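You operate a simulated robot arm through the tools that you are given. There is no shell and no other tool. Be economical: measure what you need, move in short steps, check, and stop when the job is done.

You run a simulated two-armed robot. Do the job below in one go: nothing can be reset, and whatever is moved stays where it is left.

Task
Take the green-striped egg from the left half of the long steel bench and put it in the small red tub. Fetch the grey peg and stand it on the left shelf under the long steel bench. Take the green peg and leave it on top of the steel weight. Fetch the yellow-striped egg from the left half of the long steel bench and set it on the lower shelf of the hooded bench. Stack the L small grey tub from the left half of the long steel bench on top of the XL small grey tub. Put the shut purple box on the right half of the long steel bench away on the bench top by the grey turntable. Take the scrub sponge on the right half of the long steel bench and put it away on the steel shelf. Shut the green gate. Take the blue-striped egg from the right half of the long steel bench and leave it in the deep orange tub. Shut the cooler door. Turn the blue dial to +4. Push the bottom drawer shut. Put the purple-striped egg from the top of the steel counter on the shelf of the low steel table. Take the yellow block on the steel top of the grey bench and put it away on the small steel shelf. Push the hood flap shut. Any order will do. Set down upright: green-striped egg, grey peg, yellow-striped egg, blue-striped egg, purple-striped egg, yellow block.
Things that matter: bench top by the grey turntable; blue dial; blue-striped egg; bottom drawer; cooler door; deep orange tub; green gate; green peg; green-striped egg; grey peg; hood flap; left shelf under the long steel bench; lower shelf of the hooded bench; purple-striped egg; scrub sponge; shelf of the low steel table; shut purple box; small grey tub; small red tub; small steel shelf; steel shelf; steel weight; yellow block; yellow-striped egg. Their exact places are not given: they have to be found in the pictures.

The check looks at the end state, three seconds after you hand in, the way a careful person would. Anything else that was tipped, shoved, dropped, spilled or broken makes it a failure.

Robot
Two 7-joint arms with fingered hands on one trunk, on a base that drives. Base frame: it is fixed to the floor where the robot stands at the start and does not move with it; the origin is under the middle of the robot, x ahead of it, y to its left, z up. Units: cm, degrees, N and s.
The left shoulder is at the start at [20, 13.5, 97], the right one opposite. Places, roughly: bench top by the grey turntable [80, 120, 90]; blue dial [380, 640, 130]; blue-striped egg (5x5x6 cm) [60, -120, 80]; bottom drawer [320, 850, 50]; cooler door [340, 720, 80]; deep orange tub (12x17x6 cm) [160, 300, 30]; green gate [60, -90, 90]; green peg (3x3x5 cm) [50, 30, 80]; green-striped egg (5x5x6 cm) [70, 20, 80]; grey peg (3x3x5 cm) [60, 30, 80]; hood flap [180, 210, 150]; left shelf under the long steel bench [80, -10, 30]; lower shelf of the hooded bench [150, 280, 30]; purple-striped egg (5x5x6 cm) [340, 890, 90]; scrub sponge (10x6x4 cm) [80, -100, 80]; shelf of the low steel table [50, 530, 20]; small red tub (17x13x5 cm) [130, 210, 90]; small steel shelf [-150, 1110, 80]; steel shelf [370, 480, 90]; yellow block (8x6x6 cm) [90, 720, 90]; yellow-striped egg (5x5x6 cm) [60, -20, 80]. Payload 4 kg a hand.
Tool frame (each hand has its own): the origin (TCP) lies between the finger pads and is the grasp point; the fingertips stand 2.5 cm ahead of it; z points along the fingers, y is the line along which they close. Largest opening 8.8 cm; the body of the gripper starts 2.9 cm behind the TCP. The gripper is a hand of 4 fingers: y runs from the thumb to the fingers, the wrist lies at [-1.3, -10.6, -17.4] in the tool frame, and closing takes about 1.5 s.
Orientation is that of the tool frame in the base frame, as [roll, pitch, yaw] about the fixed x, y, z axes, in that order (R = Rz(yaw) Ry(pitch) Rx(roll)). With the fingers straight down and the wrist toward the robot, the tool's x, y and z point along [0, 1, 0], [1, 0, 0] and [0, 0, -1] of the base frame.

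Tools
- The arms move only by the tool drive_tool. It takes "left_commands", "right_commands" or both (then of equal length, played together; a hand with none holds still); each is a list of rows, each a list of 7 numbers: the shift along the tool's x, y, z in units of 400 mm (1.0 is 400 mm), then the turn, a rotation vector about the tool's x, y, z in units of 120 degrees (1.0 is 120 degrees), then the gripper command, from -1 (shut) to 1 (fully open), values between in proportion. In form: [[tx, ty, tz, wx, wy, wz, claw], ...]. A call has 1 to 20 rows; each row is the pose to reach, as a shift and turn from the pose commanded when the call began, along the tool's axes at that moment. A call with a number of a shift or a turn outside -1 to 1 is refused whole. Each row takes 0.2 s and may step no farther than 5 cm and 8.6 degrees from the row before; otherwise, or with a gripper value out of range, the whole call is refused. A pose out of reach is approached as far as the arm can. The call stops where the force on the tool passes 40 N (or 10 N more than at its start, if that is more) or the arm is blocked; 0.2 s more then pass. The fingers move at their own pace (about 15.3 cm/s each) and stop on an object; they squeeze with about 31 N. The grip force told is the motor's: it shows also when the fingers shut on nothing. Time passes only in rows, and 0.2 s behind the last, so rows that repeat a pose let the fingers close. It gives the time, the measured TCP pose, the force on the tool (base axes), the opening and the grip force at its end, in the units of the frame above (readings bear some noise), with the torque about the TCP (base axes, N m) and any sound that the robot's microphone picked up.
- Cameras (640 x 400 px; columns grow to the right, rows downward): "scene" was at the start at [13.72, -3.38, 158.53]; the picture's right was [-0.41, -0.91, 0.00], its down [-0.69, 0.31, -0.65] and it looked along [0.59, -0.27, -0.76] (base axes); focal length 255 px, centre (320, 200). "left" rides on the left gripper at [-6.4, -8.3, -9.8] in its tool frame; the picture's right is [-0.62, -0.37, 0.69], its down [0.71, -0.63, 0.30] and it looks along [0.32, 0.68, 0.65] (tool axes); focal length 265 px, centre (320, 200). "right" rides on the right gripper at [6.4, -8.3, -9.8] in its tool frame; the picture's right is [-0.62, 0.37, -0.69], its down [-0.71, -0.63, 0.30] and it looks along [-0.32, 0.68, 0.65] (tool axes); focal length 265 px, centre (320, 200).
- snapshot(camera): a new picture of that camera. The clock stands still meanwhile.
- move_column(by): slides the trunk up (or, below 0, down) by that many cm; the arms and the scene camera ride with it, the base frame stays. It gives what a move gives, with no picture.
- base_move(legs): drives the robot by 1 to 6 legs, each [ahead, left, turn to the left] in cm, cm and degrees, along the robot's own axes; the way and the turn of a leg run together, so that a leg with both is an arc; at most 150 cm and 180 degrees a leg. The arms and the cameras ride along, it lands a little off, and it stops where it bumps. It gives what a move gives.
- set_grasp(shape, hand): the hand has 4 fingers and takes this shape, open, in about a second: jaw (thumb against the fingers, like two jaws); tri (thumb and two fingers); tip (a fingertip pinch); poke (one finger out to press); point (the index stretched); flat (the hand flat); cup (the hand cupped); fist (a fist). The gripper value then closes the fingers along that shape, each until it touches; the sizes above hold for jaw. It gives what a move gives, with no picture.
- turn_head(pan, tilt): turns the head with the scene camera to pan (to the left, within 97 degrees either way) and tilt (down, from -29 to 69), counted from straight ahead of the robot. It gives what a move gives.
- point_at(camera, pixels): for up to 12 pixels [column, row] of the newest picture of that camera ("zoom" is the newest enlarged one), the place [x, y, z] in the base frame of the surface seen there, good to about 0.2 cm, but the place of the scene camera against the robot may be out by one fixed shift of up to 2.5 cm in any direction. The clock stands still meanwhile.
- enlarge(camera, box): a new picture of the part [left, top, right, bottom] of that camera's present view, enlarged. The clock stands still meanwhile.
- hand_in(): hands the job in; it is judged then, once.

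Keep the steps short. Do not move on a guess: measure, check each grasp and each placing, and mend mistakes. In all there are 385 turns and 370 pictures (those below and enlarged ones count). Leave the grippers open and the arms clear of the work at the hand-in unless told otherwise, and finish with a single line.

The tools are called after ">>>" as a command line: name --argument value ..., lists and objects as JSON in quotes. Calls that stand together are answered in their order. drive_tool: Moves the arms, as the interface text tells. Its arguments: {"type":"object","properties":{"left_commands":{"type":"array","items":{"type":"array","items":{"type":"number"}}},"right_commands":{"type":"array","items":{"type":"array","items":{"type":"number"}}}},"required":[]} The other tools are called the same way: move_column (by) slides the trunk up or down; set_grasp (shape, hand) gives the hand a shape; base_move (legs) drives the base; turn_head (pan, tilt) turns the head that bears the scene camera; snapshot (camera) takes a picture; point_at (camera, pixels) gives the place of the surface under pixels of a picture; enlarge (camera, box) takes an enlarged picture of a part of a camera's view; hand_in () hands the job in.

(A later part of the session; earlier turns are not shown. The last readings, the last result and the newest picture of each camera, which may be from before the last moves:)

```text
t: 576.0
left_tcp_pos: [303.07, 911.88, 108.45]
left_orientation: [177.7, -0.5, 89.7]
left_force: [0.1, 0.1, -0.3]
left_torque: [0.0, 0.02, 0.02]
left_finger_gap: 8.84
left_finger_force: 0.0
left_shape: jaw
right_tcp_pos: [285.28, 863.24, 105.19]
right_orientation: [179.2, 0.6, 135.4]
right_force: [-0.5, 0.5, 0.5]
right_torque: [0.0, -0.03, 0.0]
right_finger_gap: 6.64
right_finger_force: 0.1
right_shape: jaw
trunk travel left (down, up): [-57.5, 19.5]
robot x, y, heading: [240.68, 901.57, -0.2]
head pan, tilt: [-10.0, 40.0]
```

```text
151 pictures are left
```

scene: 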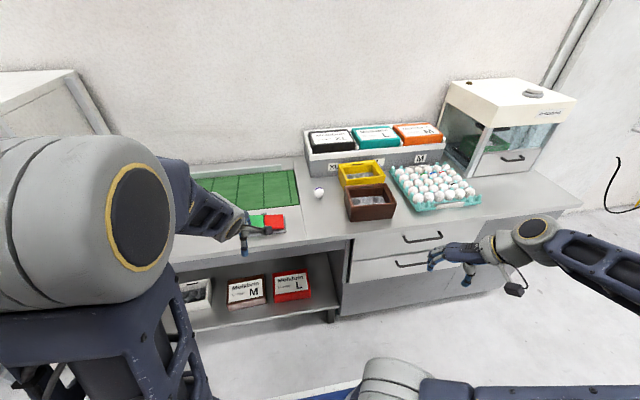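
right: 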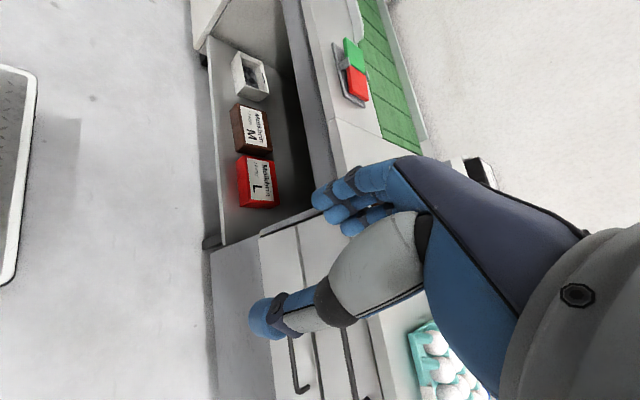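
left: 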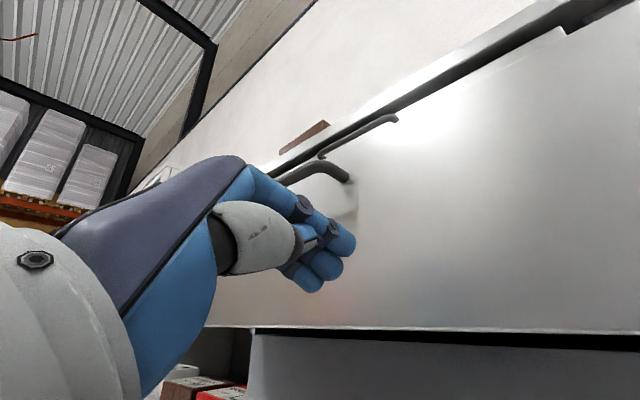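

>>> base_move --legs '[[27, 0, 0]]'

>>> drive_tool --right_commands '[[-0.015, 0.112, 0, 0, 0, 0, 0.64], [-0.03, 0.224, 0, 0, 0, 0, 0.64], [-0.044, 0.336, 0, 0, 0, 0, 0.64], [-0.058, 0.448, 0, 0, 0, 0, 0.64], [-0.073, 0.56, 0, 0, 0, 0, 0.64], [-0.087, 0.672, 0, 0, 0, 0, 0.64], [-0.1, 0.784, 0, 0, 0, 0, 0.64], [-0.116, 0.88, 0.03, 0, 0, 0, 0.64]]'

>>> snapshot --camera "right"

```text
t: 577.9
left_tcp_pos: [330.16, 912.21, 108.46]
left_orientation: [177.6, -0.5, 89.8]
left_force: [0.3, 1.0, 0.7]
left_torque: [0.0, 0.02, 0.03]
left_finger_gap: 8.8
left_finger_force: 0.0
left_shape: jaw
right_tcp_pos: [312.57, 863.31, 105.25]
right_orientation: [179.1, 0.7, 135.7]
right_force: [-0.8, 0.1, -0.2]
right_torque: [0.02, -0.02, -0.02]
right_finger_gap: 6.61
right_finger_force: 0.0
right_shape: jaw
trunk travel left (down, up): [-57.5, 19.5]
robot x, y, heading: [267.62, 902.26, 0.1]
head pan, tilt: [-10.0, 40.0]
```

```text
t: 579.7
left_tcp_pos: [330.07, 912.24, 108.46]
left_orientation: [177.7, -0.6, 89.9]
left_force: [-0.1, 0.5, 0.1]
left_torque: [0.03, -0.01, 0.01]
left_finger_gap: 8.79
left_finger_force: 0.1
left_shape: jaw
right_tcp_pos: [340.8, 885.47, 104.64]
right_orientation: [179.2, 0.7, 135.6]
right_force: [0.0, -1.3, -0.2]
right_torque: [0.01, -0.05, -0.01]
right_finger_gap: 7.2
right_finger_force: 0.1
right_shape: jaw
trunk travel left (down, up): [-57.5, 19.5]
robot x, y, heading: [267.51, 901.95, 0.3]
head pan, tilt: [-10.0, 40.0]
```

```text
150 pictures are left
```

right: 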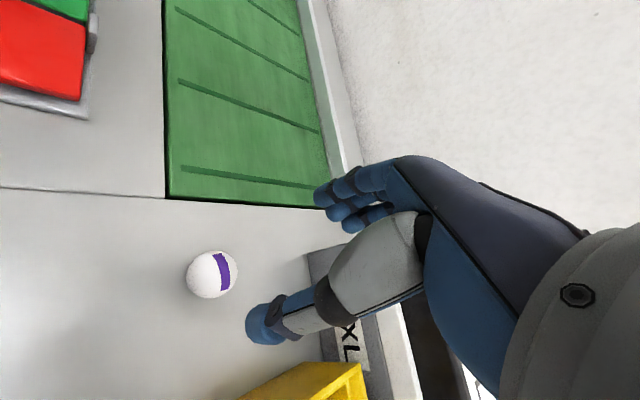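

>>> point_at --camera "right" --pixels '[[212, 275], [198, 273], [226, 270], [210, 292], [215, 257], [192, 285], [250, 300], [100, 250], [300, 375], [205, 262]]'

>>> enlarge --camera "right" --box '[160, 220, 280, 320]'

```text
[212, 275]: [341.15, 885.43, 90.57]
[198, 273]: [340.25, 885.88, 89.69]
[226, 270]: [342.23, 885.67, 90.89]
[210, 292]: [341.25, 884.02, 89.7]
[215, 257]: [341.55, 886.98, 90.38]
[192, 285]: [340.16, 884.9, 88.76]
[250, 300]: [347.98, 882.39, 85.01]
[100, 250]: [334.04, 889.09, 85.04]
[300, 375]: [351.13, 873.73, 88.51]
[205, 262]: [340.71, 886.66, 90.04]
```

```text
4.00 times, centred on (220, 270) of right
```

zoom: 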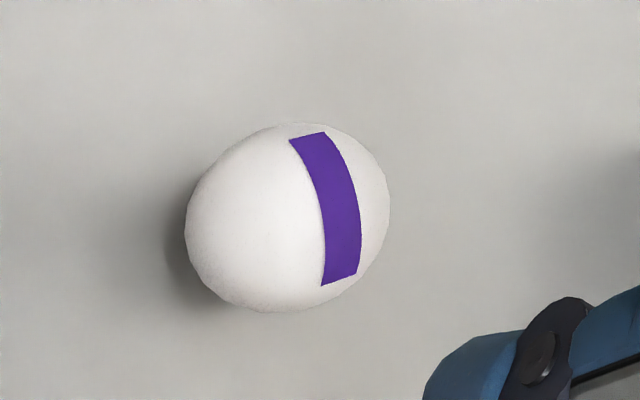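

Egg centre ≈ (342.4, 885.7), counter z=85.0. Descending, gripping, lifting.

>>> drive_tool --right_commands '[[-0.0245, 0.032, 0.1, 0, 0, 0, 0.64], [-0.0245, 0.032, 0.2, 0, 0, 0, 0.64], [-0.0245, 0.032, 0.3, 0, 0, 0, 0.64], [-0.0245, 0.032, 0.388, 0, 0, 0, 0.64], [-0.0245, 0.032, 0.388, 0, 0, 0, 0.2], [-0.0245, 0.032, 0.388, 0, 0, 0, -0.3], [-0.0245, 0.032, 0.388, 0, 0, 0, -1], [-0.0245, 0.032, 0.388, 0, 0, 0, -1], [-0.0245, 0.032, 0.388, 0, 0, 0, -1], [-0.0245, 0.032, 0.388, 0, 0, 0, -1], [-0.0245, 0.032, 0.35, 0, 0, 0, -1], [-0.0245, 0.032, 0.25, 0, 0, 0, -1], [-0.0245, 0.032, 0.13, 0, 0, 0, -1], [-0.0245, 0.032, 0, 0, 0, 0, -1]]'

>>> snapshot --camera "right"

```text
refused: row 14 steps farther than a row can; nothing moved
```

```text
148 pictures are left
```

right: 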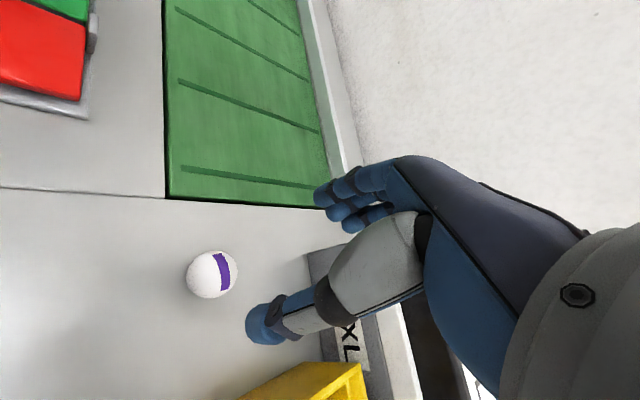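

>>> drive_tool --right_commands '[[-0.0245, 0.032, 0.1, 0, 0, 0, 0.64], [-0.0245, 0.032, 0.2, 0, 0, 0, 0.64], [-0.0245, 0.032, 0.3, 0, 0, 0, 0.64], [-0.0245, 0.032, 0.388, 0, 0, 0, 0.64], [-0.0245, 0.032, 0.388, 0, 0, 0, 0.2], [-0.0245, 0.032, 0.388, 0, 0, 0, -0.3], [-0.0245, 0.032, 0.388, 0, 0, 0, -1], [-0.0245, 0.032, 0.388, 0, 0, 0, -1], [-0.0245, 0.032, 0.388, 0, 0, 0, -1], [-0.0245, 0.032, 0.388, 0, 0, 0, -1], [-0.0245, 0.032, 0.35, 0, 0, 0, -1], [-0.0245, 0.032, 0.25, 0, 0, 0, -1], [-0.0245, 0.032, 0.13, 0, 0, 0, -1], [-0.0245, 0.032, 0.01, 0, 0, 0, -1]]'

>>> snapshot --camera "right"

```text
t: 582.7
left_tcp_pos: [330.15, 912.28, 108.36]
left_orientation: [177.7, -0.7, 89.9]
left_force: [0.2, 1.2, 0.5]
left_torque: [0.03, 0.01, -0.04]
left_finger_gap: 8.83
left_finger_force: 0.1
left_shape: jaw
right_tcp_pos: [342.16, 885.56, 104.13]
right_orientation: [179.3, 0.4, 135.7]
right_force: [0.4, -0.1, -0.3]
right_torque: [0.03, 0.01, -0.02]
right_finger_gap: 3.28
right_finger_force: 9.1
right_shape: jaw
trunk travel left (down, up): [-57.5, 19.5]
robot x, y, heading: [267.71, 902.19, 0.3]
head pan, tilt: [-10.0, 40.0]
```

```text
147 pictures are left
```

right: 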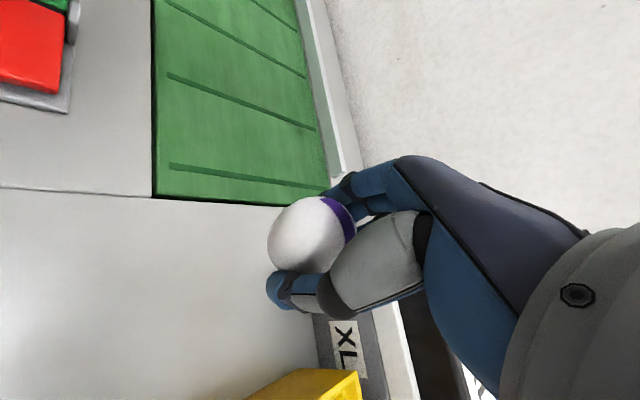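

Egg held. Backing off and turning to survey the north and west before choosing the route.

>>> base_move --legs '[[-30, 0, 0], [0, 0, 90]]'

>>> turn_head --pan 20 --tilt 12

>>> snapshot --camera "scene"

>>> turn_head --pan 90 --tilt 20

>>> snapshot --camera "scene"

```text
t: 588.6
left_tcp_pos: [226.5, 964.08, 108.29]
left_orientation: [177.8, -0.6, -179.6]
left_force: [-0.4, -0.8, -0.8]
left_torque: [0.0, 0.0, 0.03]
left_finger_gap: 8.84
left_finger_force: 0.1
left_shape: jaw
right_tcp_pos: [253.13, 976.39, 104.25]
right_orientation: [179.2, 0.6, -133.7]
right_force: [0.0, 0.2, 0.0]
right_torque: [-0.05, 0.03, 0.0]
right_finger_gap: 3.24
right_finger_force: 8.7
right_shape: jaw
trunk travel left (down, up): [-57.5, 19.5]
robot x, y, heading: [237.31, 901.84, 90.8]
head pan, tilt: [-10.0, 40.0]
```

```text
t: 589.5
left_tcp_pos: [226.32, 964.19, 108.4]
left_orientation: [177.7, -0.7, -179.6]
left_force: [-0.8, -0.2, -0.5]
left_torque: [-0.03, -0.02, -0.03]
left_finger_gap: 8.76
left_finger_force: 0.1
left_shape: jaw
right_tcp_pos: [253.04, 976.42, 104.12]
right_orientation: [179.2, 0.7, -133.9]
right_force: [0.6, 0.3, -0.9]
right_torque: [0.02, -0.01, -0.01]
right_finger_gap: 3.25
right_finger_force: 8.9
right_shape: jaw
trunk travel left (down, up): [-57.5, 19.5]
robot x, y, heading: [237.48, 902.03, 91.0]
head pan, tilt: [20.0, 12.0]
```

```text
146 pictures are left
```

scene: 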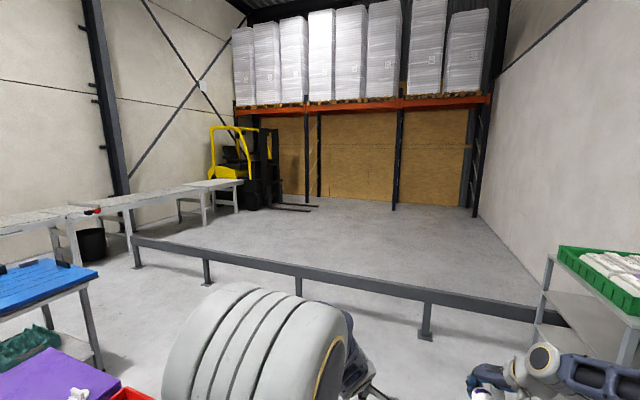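

```text
t: 590.9
left_tcp_pos: [226.49, 964.08, 108.4]
left_orientation: [177.7, -0.5, -179.6]
left_force: [0.5, -0.5, 0.3]
left_torque: [0.02, 0.03, -0.01]
left_finger_gap: 8.78
left_finger_force: 0.1
left_shape: jaw
right_tcp_pos: [253.06, 976.49, 104.2]
right_orientation: [179.2, 0.5, -133.8]
right_force: [-1.3, -0.1, 0.0]
right_torque: [-0.01, -0.03, -0.01]
right_finger_gap: 3.24
right_finger_force: 8.7
right_shape: jaw
trunk travel left (down, up): [-57.5, 19.5]
robot x, y, heading: [236.78, 901.67, 90.7]
head pan, tilt: [90.0, 20.0]
```

```text
145 pictures are left
```

scene: 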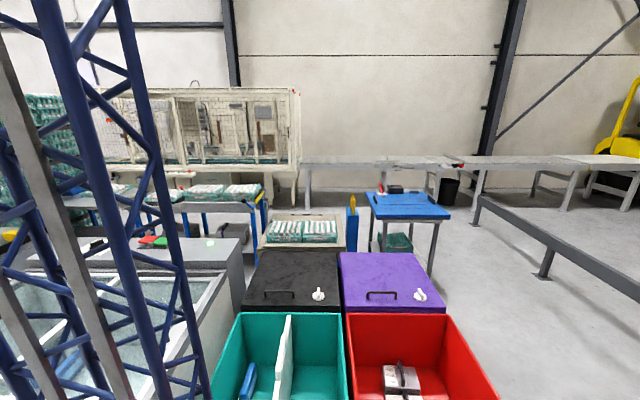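

>>> point_at --camera "scene" --pixels '[[545, 255], [480, 205], [410, 205], [430, 275], [385, 165], [455, 163], [600, 162], [215, 245], [340, 245], [440, 320], [290, 235], [180, 190]]'

>>> enlarge --camera "scene" --box '[80, 140, 480, 300]'

```text
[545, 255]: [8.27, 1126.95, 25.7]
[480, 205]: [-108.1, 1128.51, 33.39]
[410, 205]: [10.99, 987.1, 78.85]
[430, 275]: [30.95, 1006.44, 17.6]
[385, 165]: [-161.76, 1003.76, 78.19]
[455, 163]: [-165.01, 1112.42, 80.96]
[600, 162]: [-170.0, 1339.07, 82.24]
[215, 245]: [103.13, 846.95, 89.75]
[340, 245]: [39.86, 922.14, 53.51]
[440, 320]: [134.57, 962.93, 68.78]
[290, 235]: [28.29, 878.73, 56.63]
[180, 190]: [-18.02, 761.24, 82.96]
```

```text
1.60 times, centred on (280, 220) of scene
```

zoom: 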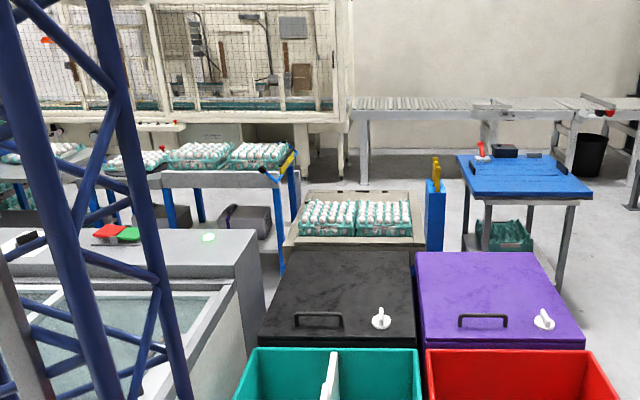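

>>> base_move --legs '[[0, 0, 90], [0, 0, 89.3], [150, 0, 0], [55, 0, 0]]'

>>> turn_head --pan -70 --tilt 30

>>> snapshot --camera "scene"

```text
t: 608.9
left_tcp_pos: [262.03, 634.12, 108.48]
left_orientation: [177.7, -0.6, 2.5]
left_force: [0.1, 0.5, 0.5]
left_torque: [0.01, -0.01, 0.0]
left_finger_gap: 8.8
left_finger_force: 0.1
left_shape: jaw
right_tcp_pos: [235.9, 620.97, 104.14]
right_orientation: [179.2, 0.7, 48.3]
right_force: [0.2, -0.6, -0.9]
right_torque: [0.01, 0.0, 0.02]
right_finger_gap: 3.11
right_finger_force: 9.3
right_shape: jaw
trunk travel left (down, up): [-57.5, 19.5]
robot x, y, heading: [248.81, 696.43, -87.1]
head pan, tilt: [90.0, 20.0]
```

```text
t: 611.3
left_tcp_pos: [261.96, 633.98, 108.4]
left_orientation: [177.7, -0.6, 2.5]
left_force: [0.3, 0.4, -1.4]
left_torque: [0.01, 0.03, 0.02]
left_finger_gap: 8.79
left_finger_force: 0.0
left_shape: jaw
right_tcp_pos: [235.84, 620.91, 104.12]
right_orientation: [179.3, 0.6, 48.3]
right_force: [0.3, 0.3, -0.4]
right_torque: [0.02, 0.0, -0.02]
right_finger_gap: 3.11
right_finger_force: 8.8
right_shape: jaw
trunk travel left (down, up): [-57.5, 19.5]
robot x, y, heading: [248.73, 696.27, -87.2]
head pan, tilt: [-70.0, 30.0]
```

```text
143 pictures are left
```

scene: 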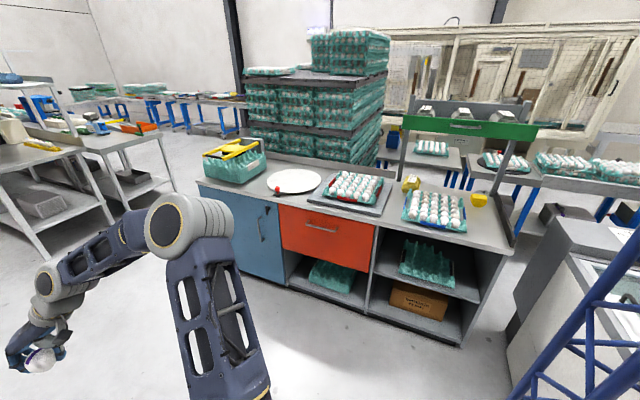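

>>> enlarge --camera "scene" --box '[190, 120, 540, 260]'

>>> point_at --camera "zoom" --pixels '[[402, 115], [530, 142], [530, 150], [410, 110], [540, 190], [440, 205], [20, 115], [260, 180], [600, 215], [530, 135], [395, 120], [480, 200]]'

```text
1.83 times, centred on (365, 190) of scene
```

zoom: 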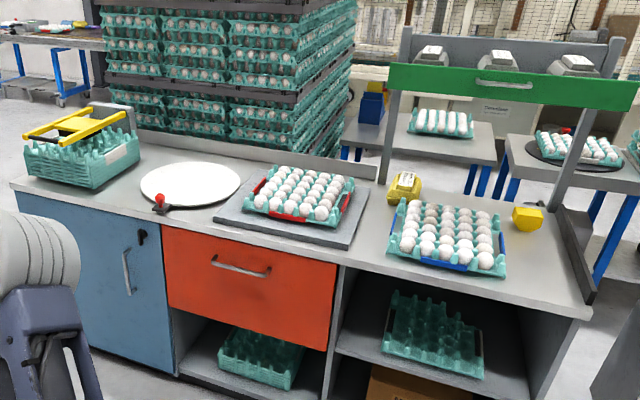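

```text
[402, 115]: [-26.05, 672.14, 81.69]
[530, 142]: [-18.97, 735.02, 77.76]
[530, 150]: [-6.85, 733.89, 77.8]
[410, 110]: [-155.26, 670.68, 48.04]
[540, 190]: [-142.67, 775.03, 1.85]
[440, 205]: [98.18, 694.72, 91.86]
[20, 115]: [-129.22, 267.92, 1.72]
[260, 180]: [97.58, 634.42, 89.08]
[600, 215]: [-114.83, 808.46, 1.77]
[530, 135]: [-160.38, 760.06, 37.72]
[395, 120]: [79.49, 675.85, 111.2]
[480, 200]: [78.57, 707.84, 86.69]
```

>>> point_at --camera "zoom" --pixels '[[528, 218], [515, 215], [528, 228], [405, 187], [395, 195], [445, 245], [585, 300], [450, 290], [340, 260], [120, 190], [545, 240], [505, 260]]'

>>> enlarge --camera "scene" --box '[380, 150, 520, 240]'

```text
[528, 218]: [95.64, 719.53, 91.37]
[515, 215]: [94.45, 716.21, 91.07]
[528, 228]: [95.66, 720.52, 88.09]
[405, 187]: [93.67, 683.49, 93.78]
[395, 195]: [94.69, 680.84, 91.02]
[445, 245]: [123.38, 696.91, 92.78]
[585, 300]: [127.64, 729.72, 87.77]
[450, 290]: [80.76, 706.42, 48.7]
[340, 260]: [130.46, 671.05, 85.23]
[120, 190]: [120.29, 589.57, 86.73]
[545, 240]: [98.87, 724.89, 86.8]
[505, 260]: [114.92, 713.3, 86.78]
```

```text
4.44 times, centred on (450, 195) of scene
```

zoom: 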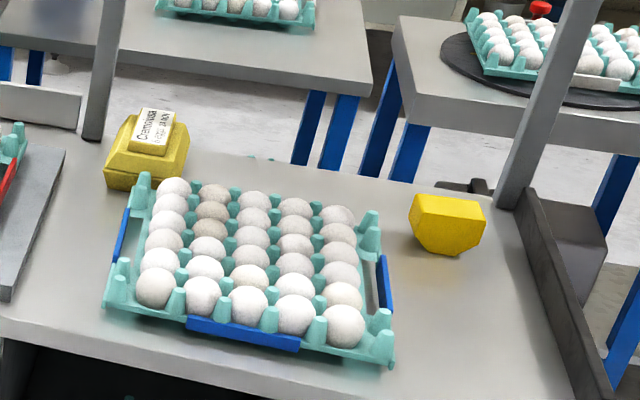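

Yellow block is at about (95, 719) on the grey bench, reachable from this aisle later. First delivering the egg to the low table's shelf.

>>> base_move --legs '[[0, 0, -2.8], [150, 0, 0], [90, 0, 0], [0, 0, -90], [150, 0, 0], [64, 0, 0]]'

>>> base_move --legs '[[0, 0, -45], [0, 0, -45]]'

>>> turn_head --pan -5 --tilt 42

>>> snapshot --camera "scene"

```text
t: 637.5
left_tcp_pos: [-31.04, 456.91, 108.33]
left_orientation: [177.7, -0.6, -92.6]
left_force: [-0.1, 0.6, 0.1]
left_torque: [-0.02, 0.0, -0.03]
left_finger_gap: 8.79
left_finger_force: 0.1
left_shape: jaw
right_tcp_pos: [-41.96, 483.97, 104.19]
right_orientation: [179.2, 0.6, -46.7]
right_force: [0.1, 0.8, -1.0]
right_torque: [0.0, 0.0, -0.01]
right_finger_gap: 3.06
right_finger_force: 9.1
right_shape: jaw
trunk travel left (down, up): [-57.5, 19.5]
robot x, y, heading: [31.8, 464.28, 177.9]
head pan, tilt: [-70.0, 30.0]
```

```text
t: 642.1
left_tcp_pos: [25.46, 527.64, 108.4]
left_orientation: [177.7, -0.6, 176.2]
left_force: [0.4, -0.1, -0.5]
left_torque: [-0.02, -0.02, -0.03]
left_finger_gap: 8.81
left_finger_force: 0.2
left_shape: jaw
right_tcp_pos: [52.94, 537.91, 104.11]
right_orientation: [179.2, 0.6, -138.1]
right_force: [-0.5, 0.2, -1.4]
right_torque: [-0.01, -0.01, 0.01]
right_finger_gap: 3.02
right_finger_force: 9.0
right_shape: jaw
trunk travel left (down, up): [-57.5, 19.5]
robot x, y, heading: [31.9, 464.58, 86.8]
head pan, tilt: [-70.0, 30.0]
```

```text
t: 643.4
left_tcp_pos: [25.47, 527.71, 108.4]
left_orientation: [177.6, -0.6, 176.2]
left_force: [0.8, -0.8, 0.4]
left_torque: [0.01, 0.04, 0.03]
left_finger_gap: 8.78
left_finger_force: 0.1
left_shape: jaw
right_tcp_pos: [52.83, 537.98, 104.12]
right_orientation: [179.2, 0.6, -137.9]
right_force: [0.3, -0.1, -0.5]
right_torque: [-0.02, 0.02, 0.01]
right_finger_gap: 3.04
right_finger_force: 8.5
right_shape: jaw
trunk travel left (down, up): [-57.5, 19.5]
robot x, y, heading: [31.97, 464.75, 86.5]
head pan, tilt: [-5.0, 42.0]
```

```text
140 pictures are left
```

scene: 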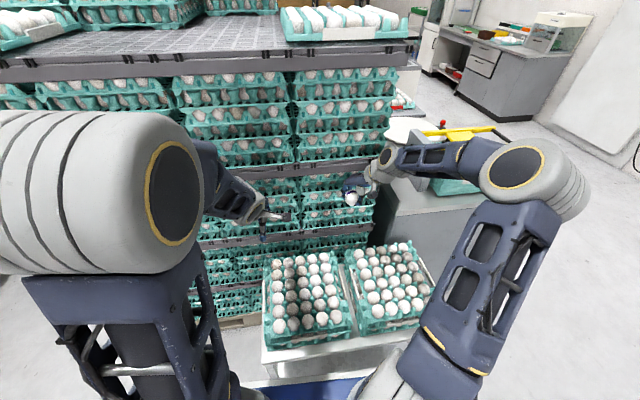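

>>> point_at --camera "scene" --pixels '[[290, 350], [370, 340], [265, 345], [400, 330], [300, 275], [310, 368], [265, 270], [430, 290], [380, 260], [250, 320], [420, 330]]'

>>> base_move --legs '[[-45, 0, 3]]'

```text
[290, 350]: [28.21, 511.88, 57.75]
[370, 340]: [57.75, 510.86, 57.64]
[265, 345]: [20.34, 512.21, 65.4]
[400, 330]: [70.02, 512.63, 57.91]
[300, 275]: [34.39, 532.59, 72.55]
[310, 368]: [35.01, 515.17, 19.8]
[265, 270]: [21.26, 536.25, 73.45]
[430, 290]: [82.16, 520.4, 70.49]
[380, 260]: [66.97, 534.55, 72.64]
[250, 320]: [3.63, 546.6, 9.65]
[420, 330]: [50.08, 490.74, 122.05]
```

```text
t: 645.7
left_tcp_pos: [19.54, 493.94, 108.25]
left_orientation: [177.8, -0.6, 179.6]
left_force: [-0.5, -0.3, -0.5]
left_torque: [0.02, -0.02, 0.0]
left_finger_gap: 8.79
left_finger_force: 0.0
left_shape: jaw
right_tcp_pos: [46.18, 505.78, 104.13]
right_orientation: [179.2, 0.6, -134.5]
right_force: [-0.9, 0.4, -0.7]
right_torque: [0.01, 0.01, 0.03]
right_finger_gap: 3.01
right_finger_force: 9.0
right_shape: jaw
trunk travel left (down, up): [-57.5, 19.5]
robot x, y, heading: [29.81, 431.14, 90.0]
head pan, tilt: [-5.0, 42.0]
stopped in leg 1: the robot was blocked; the commanded pose is now the measured one
```

Table front y≈510, top z≈56, shelf z≈18. Retracting both hands, lowering the trunk and looking at the shelf.

>>> drive_tool --left_commands '[[0, -0.1, 0, 0, 0, 0, 1], [0, -0.2, 0, 0, 0, 0, 1], [0, -0.3, 0, 0, 0, 0, 1]]' --right_commands '[[0.055, -0.053, 0, 0, 0, 0, -1], [0.11, -0.105, 0, 0, 0, 0, -1], [0.16, -0.1575, 0, 0, 0, 0, -1]]'

>>> move_column --by -40

>>> move_column --by -17

>>> turn_head --pan -5 --tilt 35

>>> snapshot --camera "scene"

>>> snapshot --camera "right"

```text
t: 646.7
left_tcp_pos: [11.83, 486.45, 107.36]
left_orientation: [178.7, -1.3, -167.5]
left_force: [0.2, 0.1, 0.4]
left_torque: [0.0, -0.01, 0.02]
left_finger_gap: 8.79
left_finger_force: 0.1
left_shape: jaw
left hand out of reach, approached as far as the arm can: row 2, 3
right_tcp_pos: [46.27, 496.66, 103.9]
right_orientation: [179.1, 0.5, -134.6]
right_force: [-0.1, -0.1, -1.0]
right_torque: [0.01, 0.02, 0.01]
right_finger_gap: 2.98
right_finger_force: 8.9
right_shape: jaw
trunk travel left (down, up): [-57.5, 19.5]
robot x, y, heading: [29.72, 431.4, 90.3]
head pan, tilt: [-5.0, 42.0]
stopped in row 3 (left hand): the arm was blocked; the commanded pose is now the measured one
```

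```text
t: 650.5
left_tcp_pos: [11.74, 486.49, 67.35]
left_orientation: [178.7, -1.3, -167.4]
left_force: [-0.9, 0.9, -0.4]
left_torque: [0.01, -0.03, -0.03]
left_finger_gap: 8.8
left_finger_force: 0.1
left_shape: jaw
right_tcp_pos: [46.32, 496.56, 64.13]
right_orientation: [179.1, 0.6, -134.5]
right_force: [-0.3, -0.4, -0.4]
right_torque: [0.02, -0.01, 0.0]
right_finger_gap: 2.99
right_finger_force: 8.7
right_shape: jaw
trunk travel left (down, up): [-17.5, 59.5]
robot x, y, heading: [30.11, 431.21, 89.7]
head pan, tilt: [-5.0, 42.0]
```

```text
t: 652.4
left_tcp_pos: [11.76, 486.44, 50.34]
left_orientation: [178.7, -1.3, -167.6]
left_force: [1.2, -0.3, -0.6]
left_torque: [0.01, -0.03, -0.03]
left_finger_gap: 8.79
left_finger_force: 0.1
left_shape: jaw
right_tcp_pos: [46.27, 496.59, 47.07]
right_orientation: [179.1, 0.6, -134.4]
right_force: [0.0, 0.1, -0.1]
right_torque: [0.02, 0.03, -0.02]
right_finger_gap: 3.01
right_finger_force: 8.9
right_shape: jaw
trunk travel left (down, up): [-0.5, 76.5]
robot x, y, heading: [29.92, 431.35, 90.1]
head pan, tilt: [-5.0, 42.0]
```

```text
t: 653.1
left_tcp_pos: [11.86, 486.54, 50.43]
left_orientation: [178.6, -1.3, -167.5]
left_force: [0.5, -0.3, 0.5]
left_torque: [-0.02, 0.0, 0.01]
left_finger_gap: 8.79
left_finger_force: 0.0
left_shape: jaw
right_tcp_pos: [46.22, 496.6, 47.09]
right_orientation: [179.1, 0.5, -134.6]
right_force: [0.6, 0.0, -0.3]
right_torque: [0.01, 0.01, -0.02]
right_finger_gap: 3.0
right_finger_force: 9.1
right_shape: jaw
trunk travel left (down, up): [-0.5, 76.5]
robot x, y, heading: [29.67, 431.11, 90.5]
head pan, tilt: [-5.0, 35.0]
```

```text
139 pictures are left
```

scene: 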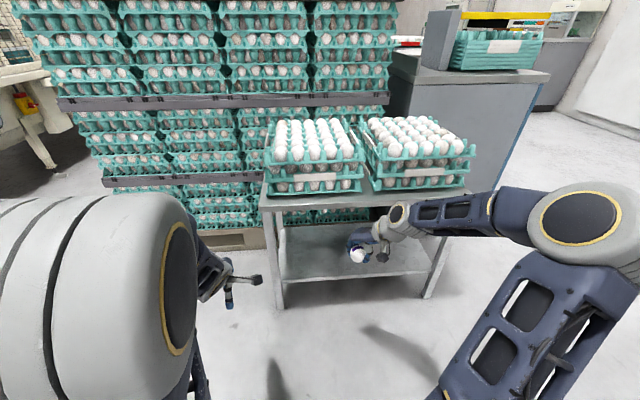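

```text
138 pictures are left
```

right: 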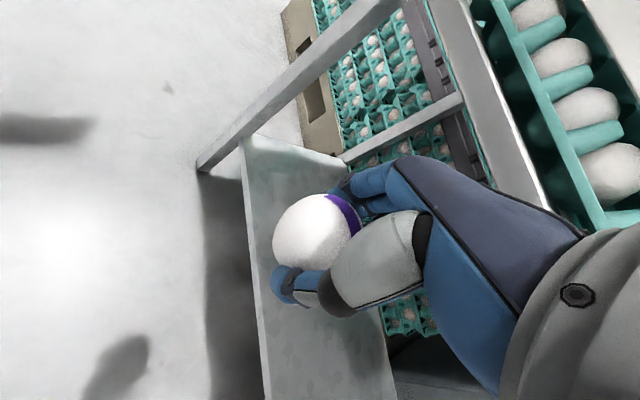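

>>> point_at --camera "right" --pixels '[[270, 160], [330, 350], [253, 250], [265, 330], [290, 170], [240, 150], [350, 370], [460, 60], [500, 140], [200, 165]]'

```text
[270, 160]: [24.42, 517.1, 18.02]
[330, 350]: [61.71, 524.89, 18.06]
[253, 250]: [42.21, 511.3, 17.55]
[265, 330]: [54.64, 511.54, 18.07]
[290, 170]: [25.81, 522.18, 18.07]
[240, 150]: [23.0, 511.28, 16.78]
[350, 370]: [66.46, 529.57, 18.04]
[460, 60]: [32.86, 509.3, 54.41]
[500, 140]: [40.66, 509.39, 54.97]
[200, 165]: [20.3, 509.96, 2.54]
```

Shelf z=18.05, empty, edge y=511.3. Lowering the hand to z=26, extending under the top, then a short base advance.

>>> drive_tool --right_commands '[[0, 0, 0.11, 0, 0, 0, -1], [0, 0, 0.22, 0, 0, 0, -1], [0, 0, 0.33, 0, 0, 0, -1], [0, 0, 0.44, 0, 0, 0, -1], [0, 0, 0.53, 0, 0, 0, -1], [-0.077, 0.076, 0.53, 0, 0, 0, -1], [-0.154, 0.152, 0.53, 0, 0, 0, -1], [-0.232, 0.2275, 0.53, 0, 0, 0, -1]]'

>>> base_move --legs '[[11.5, 0, 0]]'

>>> snapshot --camera "scene"

>>> snapshot --camera "right"

```text
t: 654.9
left_tcp_pos: [11.77, 486.5, 50.38]
left_orientation: [178.6, -1.3, -167.4]
left_force: [0.6, 0.6, -0.2]
left_torque: [0.01, 0.02, -0.05]
left_finger_gap: 8.79
left_finger_force: 0.1
left_shape: jaw
right_tcp_pos: [46.5, 510.12, 26.0]
right_orientation: [179.1, 0.6, -134.4]
right_force: [1.1, 0.2, -0.2]
right_torque: [0.03, 0.03, -0.01]
right_finger_gap: 3.01
right_finger_force: 8.8
right_shape: jaw
trunk travel left (down, up): [-0.5, 76.5]
robot x, y, heading: [29.91, 431.57, 89.9]
head pan, tilt: [-5.0, 35.0]
```

```text
t: 656.1
left_tcp_pos: [11.8, 497.76, 50.3]
left_orientation: [178.7, -1.3, -167.5]
left_force: [0.2, 0.2, 0.1]
left_torque: [0.02, -0.02, 0.02]
left_finger_gap: 8.8
left_finger_force: 0.0
left_shape: jaw
right_tcp_pos: [46.37, 521.41, 25.74]
right_orientation: [179.2, 0.5, -134.4]
right_force: [-1.3, -0.3, -0.2]
right_torque: [0.02, 0.04, -0.03]
right_finger_gap: 2.98
right_finger_force: 8.8
right_shape: jaw
trunk travel left (down, up): [-0.5, 76.5]
robot x, y, heading: [29.62, 442.77, 90.1]
head pan, tilt: [-5.0, 35.0]
```

```text
137 pictures are left
```

scene: 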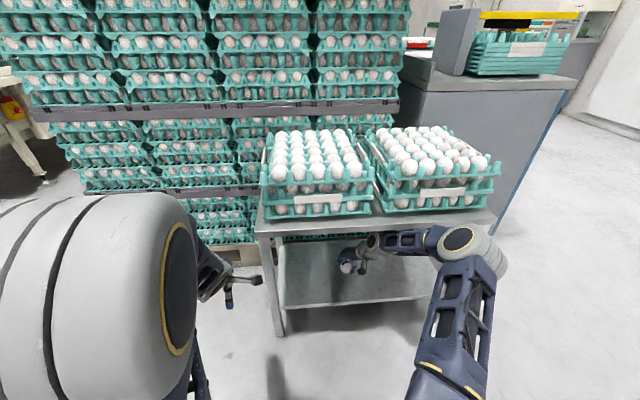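

```text
136 pictures are left
```

right: 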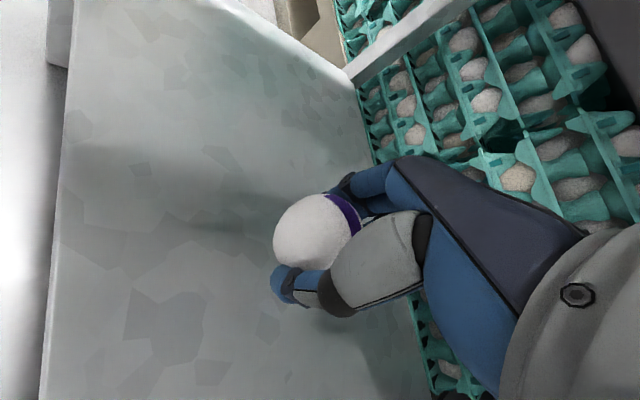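

>>> drive_tool --right_commands '[[0, 0, 0.04, 0, 0, 0, -1], [0, 0, 0.07, 0, 0, 0, -1], [0, 0, 0.085, 0, 0, 0, -1], [0, 0, 0.09, 0, 0, 0, -1], [0, 0, 0.095, 0, 0, 0, -1]]'

>>> drive_tool --right_commands '[[0, 0, 0.004, 0, 0, 0, -1], [0, 0, 0.008, 0, 0, 0, -1]]'

>>> enlarge --camera "scene" --box '[270, 220, 410, 310]'

```text
t: 657.3
left_tcp_pos: [11.71, 497.8, 50.36]
left_orientation: [178.7, -1.3, -167.4]
left_force: [-0.9, 0.3, 0.1]
left_torque: [0.0, -0.01, -0.03]
left_finger_gap: 8.79
left_finger_force: 0.0
left_shape: jaw
right_tcp_pos: [46.45, 521.4, 21.94]
right_orientation: [179.3, 0.5, -134.4]
right_force: [0.1, 0.1, -0.8]
right_torque: [0.02, 0.02, -0.02]
right_finger_gap: 2.98
right_finger_force: 9.4
right_shape: jaw
trunk travel left (down, up): [-0.5, 76.5]
robot x, y, heading: [29.51, 442.69, 89.9]
head pan, tilt: [-5.0, 35.0]
```

```text
t: 657.9
left_tcp_pos: [11.72, 497.77, 50.38]
left_orientation: [178.7, -1.2, -167.5]
left_force: [0.0, 0.1, 0.3]
left_torque: [0.0, 0.01, 0.0]
left_finger_gap: 8.77
left_finger_force: 0.0
left_shape: jaw
right_tcp_pos: [46.4, 521.42, 21.64]
right_orientation: [179.3, 0.5, -134.4]
right_force: [-0.2, -0.1, -1.2]
right_torque: [-0.03, -0.02, -0.03]
right_finger_gap: 3.0
right_finger_force: 9.0
right_shape: jaw
trunk travel left (down, up): [-0.5, 76.5]
robot x, y, heading: [29.89, 442.95, 90.3]
head pan, tilt: [-5.0, 35.0]
```

```text
4.44 times, centred on (340, 265) of scene
```

zoom: 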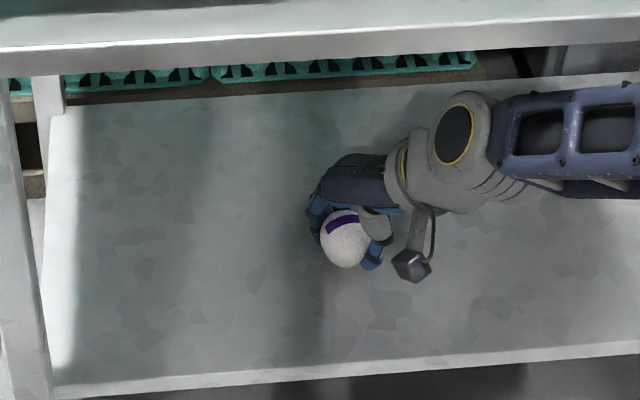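

>>> drive_tool --right_commands '[[0, 0, 0.004, 0, 0, 0, -1], [0, 0, 0.008, 0, 0, 0, -1], [0, 0, 0.008, 0, 0, 0, -1]]'

>>> drive_tool --right_commands '[[0, 0, 0.004, 0, 0, 0, -1], [0, 0, 0.006, 0, 0, 0, -1]]'

```text
t: 658.7
left_tcp_pos: [11.72, 497.79, 50.35]
left_orientation: [178.7, -1.3, -167.4]
left_force: [-0.6, -0.6, 0.7]
left_torque: [-0.01, 0.02, -0.05]
left_finger_gap: 8.79
left_finger_force: 0.0
left_shape: jaw
right_tcp_pos: [46.45, 521.44, 21.15]
right_orientation: [179.4, 0.5, -134.4]
right_force: [1.1, -0.3, 0.5]
right_torque: [0.02, 0.03, -0.04]
right_finger_gap: 2.94
right_finger_force: 9.5
right_shape: jaw
trunk travel left (down, up): [-0.5, 76.5]
robot x, y, heading: [29.8, 442.41, 90.0]
head pan, tilt: [-5.0, 35.0]
```

```text
t: 659.3
left_tcp_pos: [11.75, 497.79, 50.34]
left_orientation: [178.6, -1.3, -167.5]
left_force: [-0.6, 0.3, 0.2]
left_torque: [-0.05, 0.01, -0.02]
left_finger_gap: 8.81
left_finger_force: 0.1
left_shape: jaw
right_tcp_pos: [46.18, 521.35, 21.05]
right_orientation: [179.2, 0.5, -134.4]
right_force: [0.4, -0.5, 1.6]
right_torque: [-0.01, 0.05, -0.02]
right_finger_gap: 2.88
right_finger_force: 8.7
right_shape: jaw
trunk travel left (down, up): [-0.5, 76.5]
robot x, y, heading: [29.56, 443.02, 90.1]
head pan, tilt: [-5.0, 35.0]
```

Gap and force show contact (21.05). Opening gradually and lifting a little (top shelf clearance is limited).

>>> drive_tool --right_commands '[[0, 0, 0, 0, 0, 0, -0.2], [0, 0, 0, 0, 0, 0, 0.0], [0, 0, 0, 0, 0, 0, 0.15], [0, 0, 0, 0, 0, 0, 0.3], [0, 0, 0, 0, 0, 0, 0.45], [0, 0, 0, 0, 0, 0, 0.65], [0, 0, 0, 0, 0, 0, 0.65], [0, 0, -0.03, 0, 0, 0, 0.65], [0, 0, -0.08, 0, 0, 0, 0.65], [0, 0, -0.14, 0, 0, 0, 0.65], [0, 0, -0.19, 0, 0, 0, 0.65]]'

>>> enlarge --camera "scene" --box '[270, 220, 410, 310]'

>>> snapshot --camera "right"

```text
t: 661.9
left_tcp_pos: [11.72, 497.79, 50.48]
left_orientation: [178.9, -1.4, -167.5]
left_force: [0.1, 0.7, -0.7]
left_torque: [-0.02, 0.03, 0.03]
left_finger_gap: 8.81
left_finger_force: 0.1
left_shape: jaw
right_tcp_pos: [45.92, 519.28, 26.09]
right_orientation: [-179.1, -2.5, -134.1]
right_force: [-0.9, -0.2, 0.3]
right_torque: [-0.01, -0.02, 0.0]
right_finger_gap: 7.25
right_finger_force: 0.1
right_shape: jaw
trunk travel left (down, up): [-0.5, 76.5]
robot x, y, heading: [29.76, 442.55, 90.0]
head pan, tilt: [-5.0, 35.0]
stopped in row 11 (right hand): the arm was blocked; the commanded pose is now the measured one
```

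```text
4.44 times, centred on (340, 265) of scene
```

zoom: 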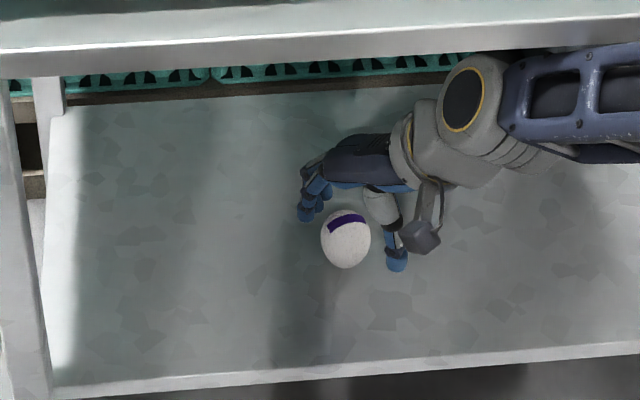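

```text
133 pictures are left
```

right: 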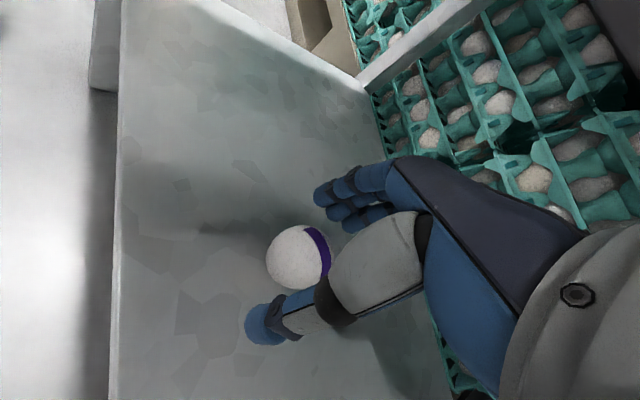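

The egg stands; the forearm touched the table underside, so instead of lifting more I'll slide the open hand out along its open side, first centring on the egg.

>>> drive_tool --right_commands '[[0, 0.02, 0, 0, 0, 0, 0.75], [0.03, 0.022, 0, 0, 0, 0, 0.75], [0.07, 0.022, 0, 0, 0, 0, 0.75], [0.12, 0.022, 0, 0, 0, 0, 0.75], [0.2, 0.022, 0, 0, 0, 0, 0.75], [0.28, 0.022, 0, 0, 0, 0, 0.75], [0.36, 0.022, 0, 0, 0, 0, 0.75]]'

>>> snapshot --camera "scene"

>>> enlarge --camera "scene" --box '[270, 220, 410, 310]'

```text
t: 663.5
left_tcp_pos: [11.66, 497.8, 50.3]
left_orientation: [178.7, -1.3, -167.4]
left_force: [-0.4, -0.1, 0.1]
left_torque: [-0.01, 0.01, 0.01]
left_finger_gap: 8.81
left_finger_force: 0.0
left_shape: jaw
right_tcp_pos: [35.27, 510.15, 27.12]
right_orientation: [-179.6, -1.8, -134.3]
right_force: [-0.6, -0.7, 0.5]
right_torque: [-0.03, 0.0, -0.01]
right_finger_gap: 7.68
right_finger_force: 0.0
right_shape: jaw
trunk travel left (down, up): [-0.5, 76.5]
robot x, y, heading: [30.03, 442.85, 90.2]
head pan, tilt: [-5.0, 35.0]
```

```text
132 pictures are left
```

scene: 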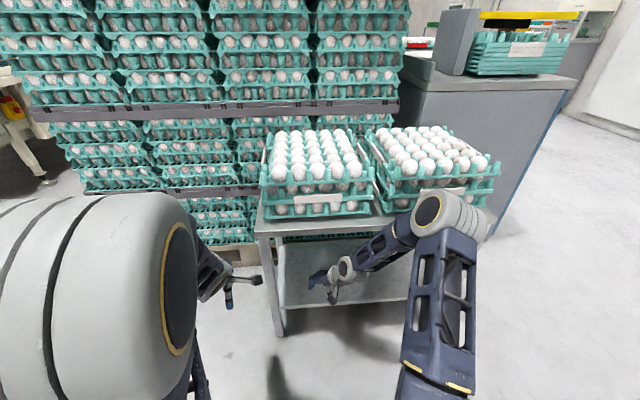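

```text
4.44 times, centred on (340, 265) of scene
```

zoom: 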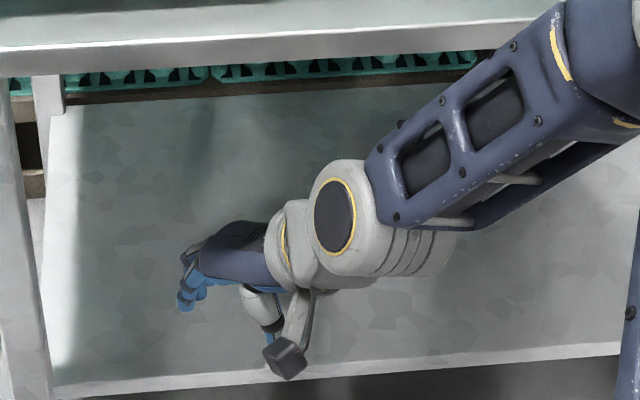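

>>> base_move --legs '[[-11, 0, 0]]'

>>> snapshot --camera "right"

>>> snapshot --camera "scene"

```text
t: 664.7
left_tcp_pos: [11.9, 486.84, 50.35]
left_orientation: [178.7, -1.3, -167.6]
left_force: [-0.6, 0.9, 0.6]
left_torque: [-0.01, 0.04, 0.0]
left_finger_gap: 8.82
left_finger_force: 0.0
left_shape: jaw
right_tcp_pos: [35.49, 499.28, 27.11]
right_orientation: [-179.4, -1.7, -134.4]
right_force: [0.1, -0.6, 0.1]
right_torque: [0.0, 0.0, 0.0]
right_finger_gap: 7.68
right_finger_force: 0.0
right_shape: jaw
trunk travel left (down, up): [-0.5, 76.5]
robot x, y, heading: [29.56, 431.64, 90.0]
head pan, tilt: [-5.0, 35.0]
```

```text
130 pictures are left
```

right: 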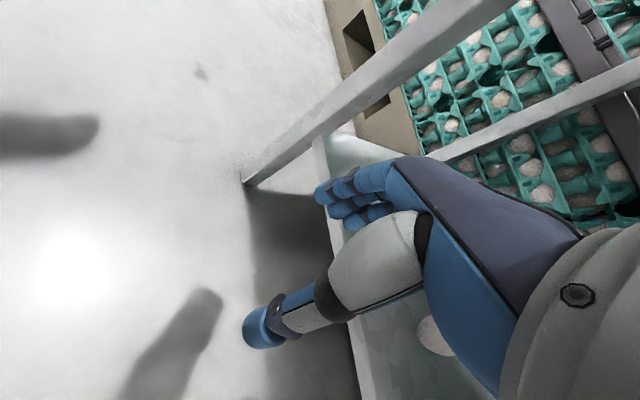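

```text
129 pictures are left
```

scene: 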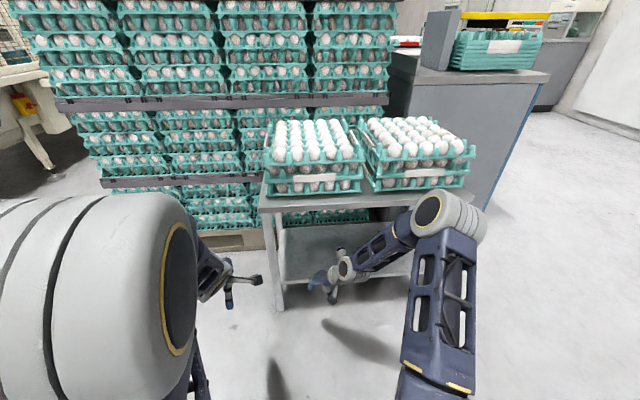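

>>> drive_tool --right_commands '[[0.05, -0.05, 0, 0, 0, 0, 0.75], [0.1, -0.1, 0, 0, 0, 0, 0.75], [0.16, -0.16, 0, 0, 0, 0, 0.75], [0.21, -0.21, 0, 0, 0, 0, 0.75]]'

>>> snapshot --camera "right"

>>> snapshot --camera "scene"

```text
t: 665.7
left_tcp_pos: [11.85, 486.9, 50.45]
left_orientation: [178.7, -1.2, -167.7]
left_force: [-0.2, -0.3, 0.4]
left_torque: [0.01, 0.03, 0.0]
left_finger_gap: 8.79
left_finger_force: 0.1
left_shape: jaw
right_tcp_pos: [35.55, 487.41, 27.14]
right_orientation: [-179.6, -1.7, -134.4]
right_force: [-0.8, -0.2, -0.7]
right_torque: [-0.01, 0.0, 0.01]
right_finger_gap: 7.72
right_finger_force: 0.1
right_shape: jaw
trunk travel left (down, up): [-0.5, 76.5]
robot x, y, heading: [30.1, 431.6, 89.9]
head pan, tilt: [-5.0, 35.0]
```

```text
128 pictures are left
```

right: 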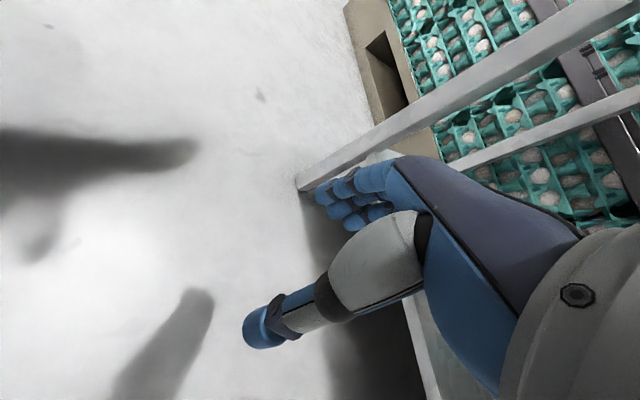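

```text
127 pictures are left
```

scene: 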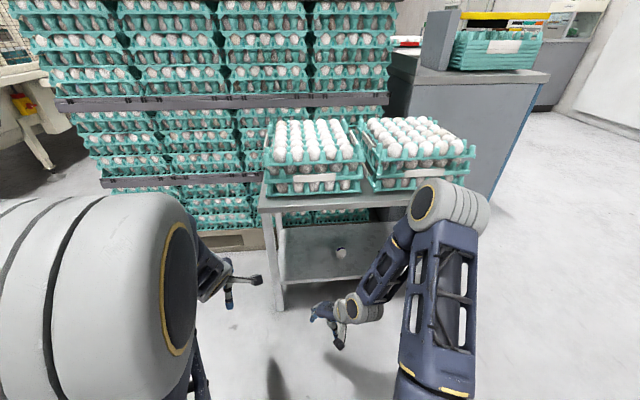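

>>> enlarge --camera "scene" --box '[260, 190, 410, 300]'

>>> move_column --by 40

>>> move_column --by 17

```text
3.64 times, centred on (335, 245) of scene
```

zoom: 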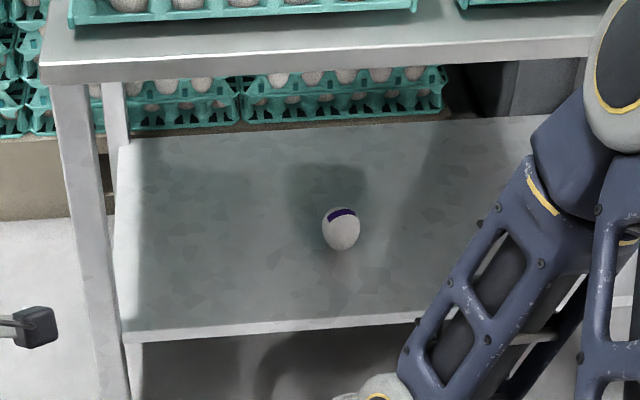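

```text
t: 669.5
left_tcp_pos: [11.91, 486.89, 90.4]
left_orientation: [178.7, -1.2, -167.7]
left_force: [-0.4, 1.0, 0.4]
left_torque: [0.02, 0.0, 0.02]
left_finger_gap: 8.81
left_finger_force: 0.0
left_shape: jaw
right_tcp_pos: [35.66, 487.51, 67.25]
right_orientation: [-179.6, -1.9, -134.4]
right_force: [-0.6, -0.9, 0.6]
right_torque: [-0.02, -0.01, -0.01]
right_finger_gap: 7.7
right_finger_force: 0.0
right_shape: jaw
trunk travel left (down, up): [-40.5, 36.5]
robot x, y, heading: [29.73, 431.54, 90.0]
head pan, tilt: [-5.0, 35.0]
```

```text
t: 671.5
left_tcp_pos: [12.02, 486.9, 107.34]
left_orientation: [178.7, -1.3, -167.7]
left_force: [-0.2, -0.7, 0.2]
left_torque: [-0.03, -0.02, -0.01]
left_finger_gap: 8.78
left_finger_force: 0.1
left_shape: jaw
right_tcp_pos: [35.68, 487.44, 84.23]
right_orientation: [-179.5, -1.8, -134.4]
right_force: [0.6, -0.2, 0.3]
right_torque: [-0.01, -0.01, 0.01]
right_finger_gap: 7.71
right_finger_force: 0.1
right_shape: jaw
trunk travel left (down, up): [-57.5, 19.5]
robot x, y, heading: [29.59, 431.74, 90.0]
head pan, tilt: [-5.0, 35.0]
```

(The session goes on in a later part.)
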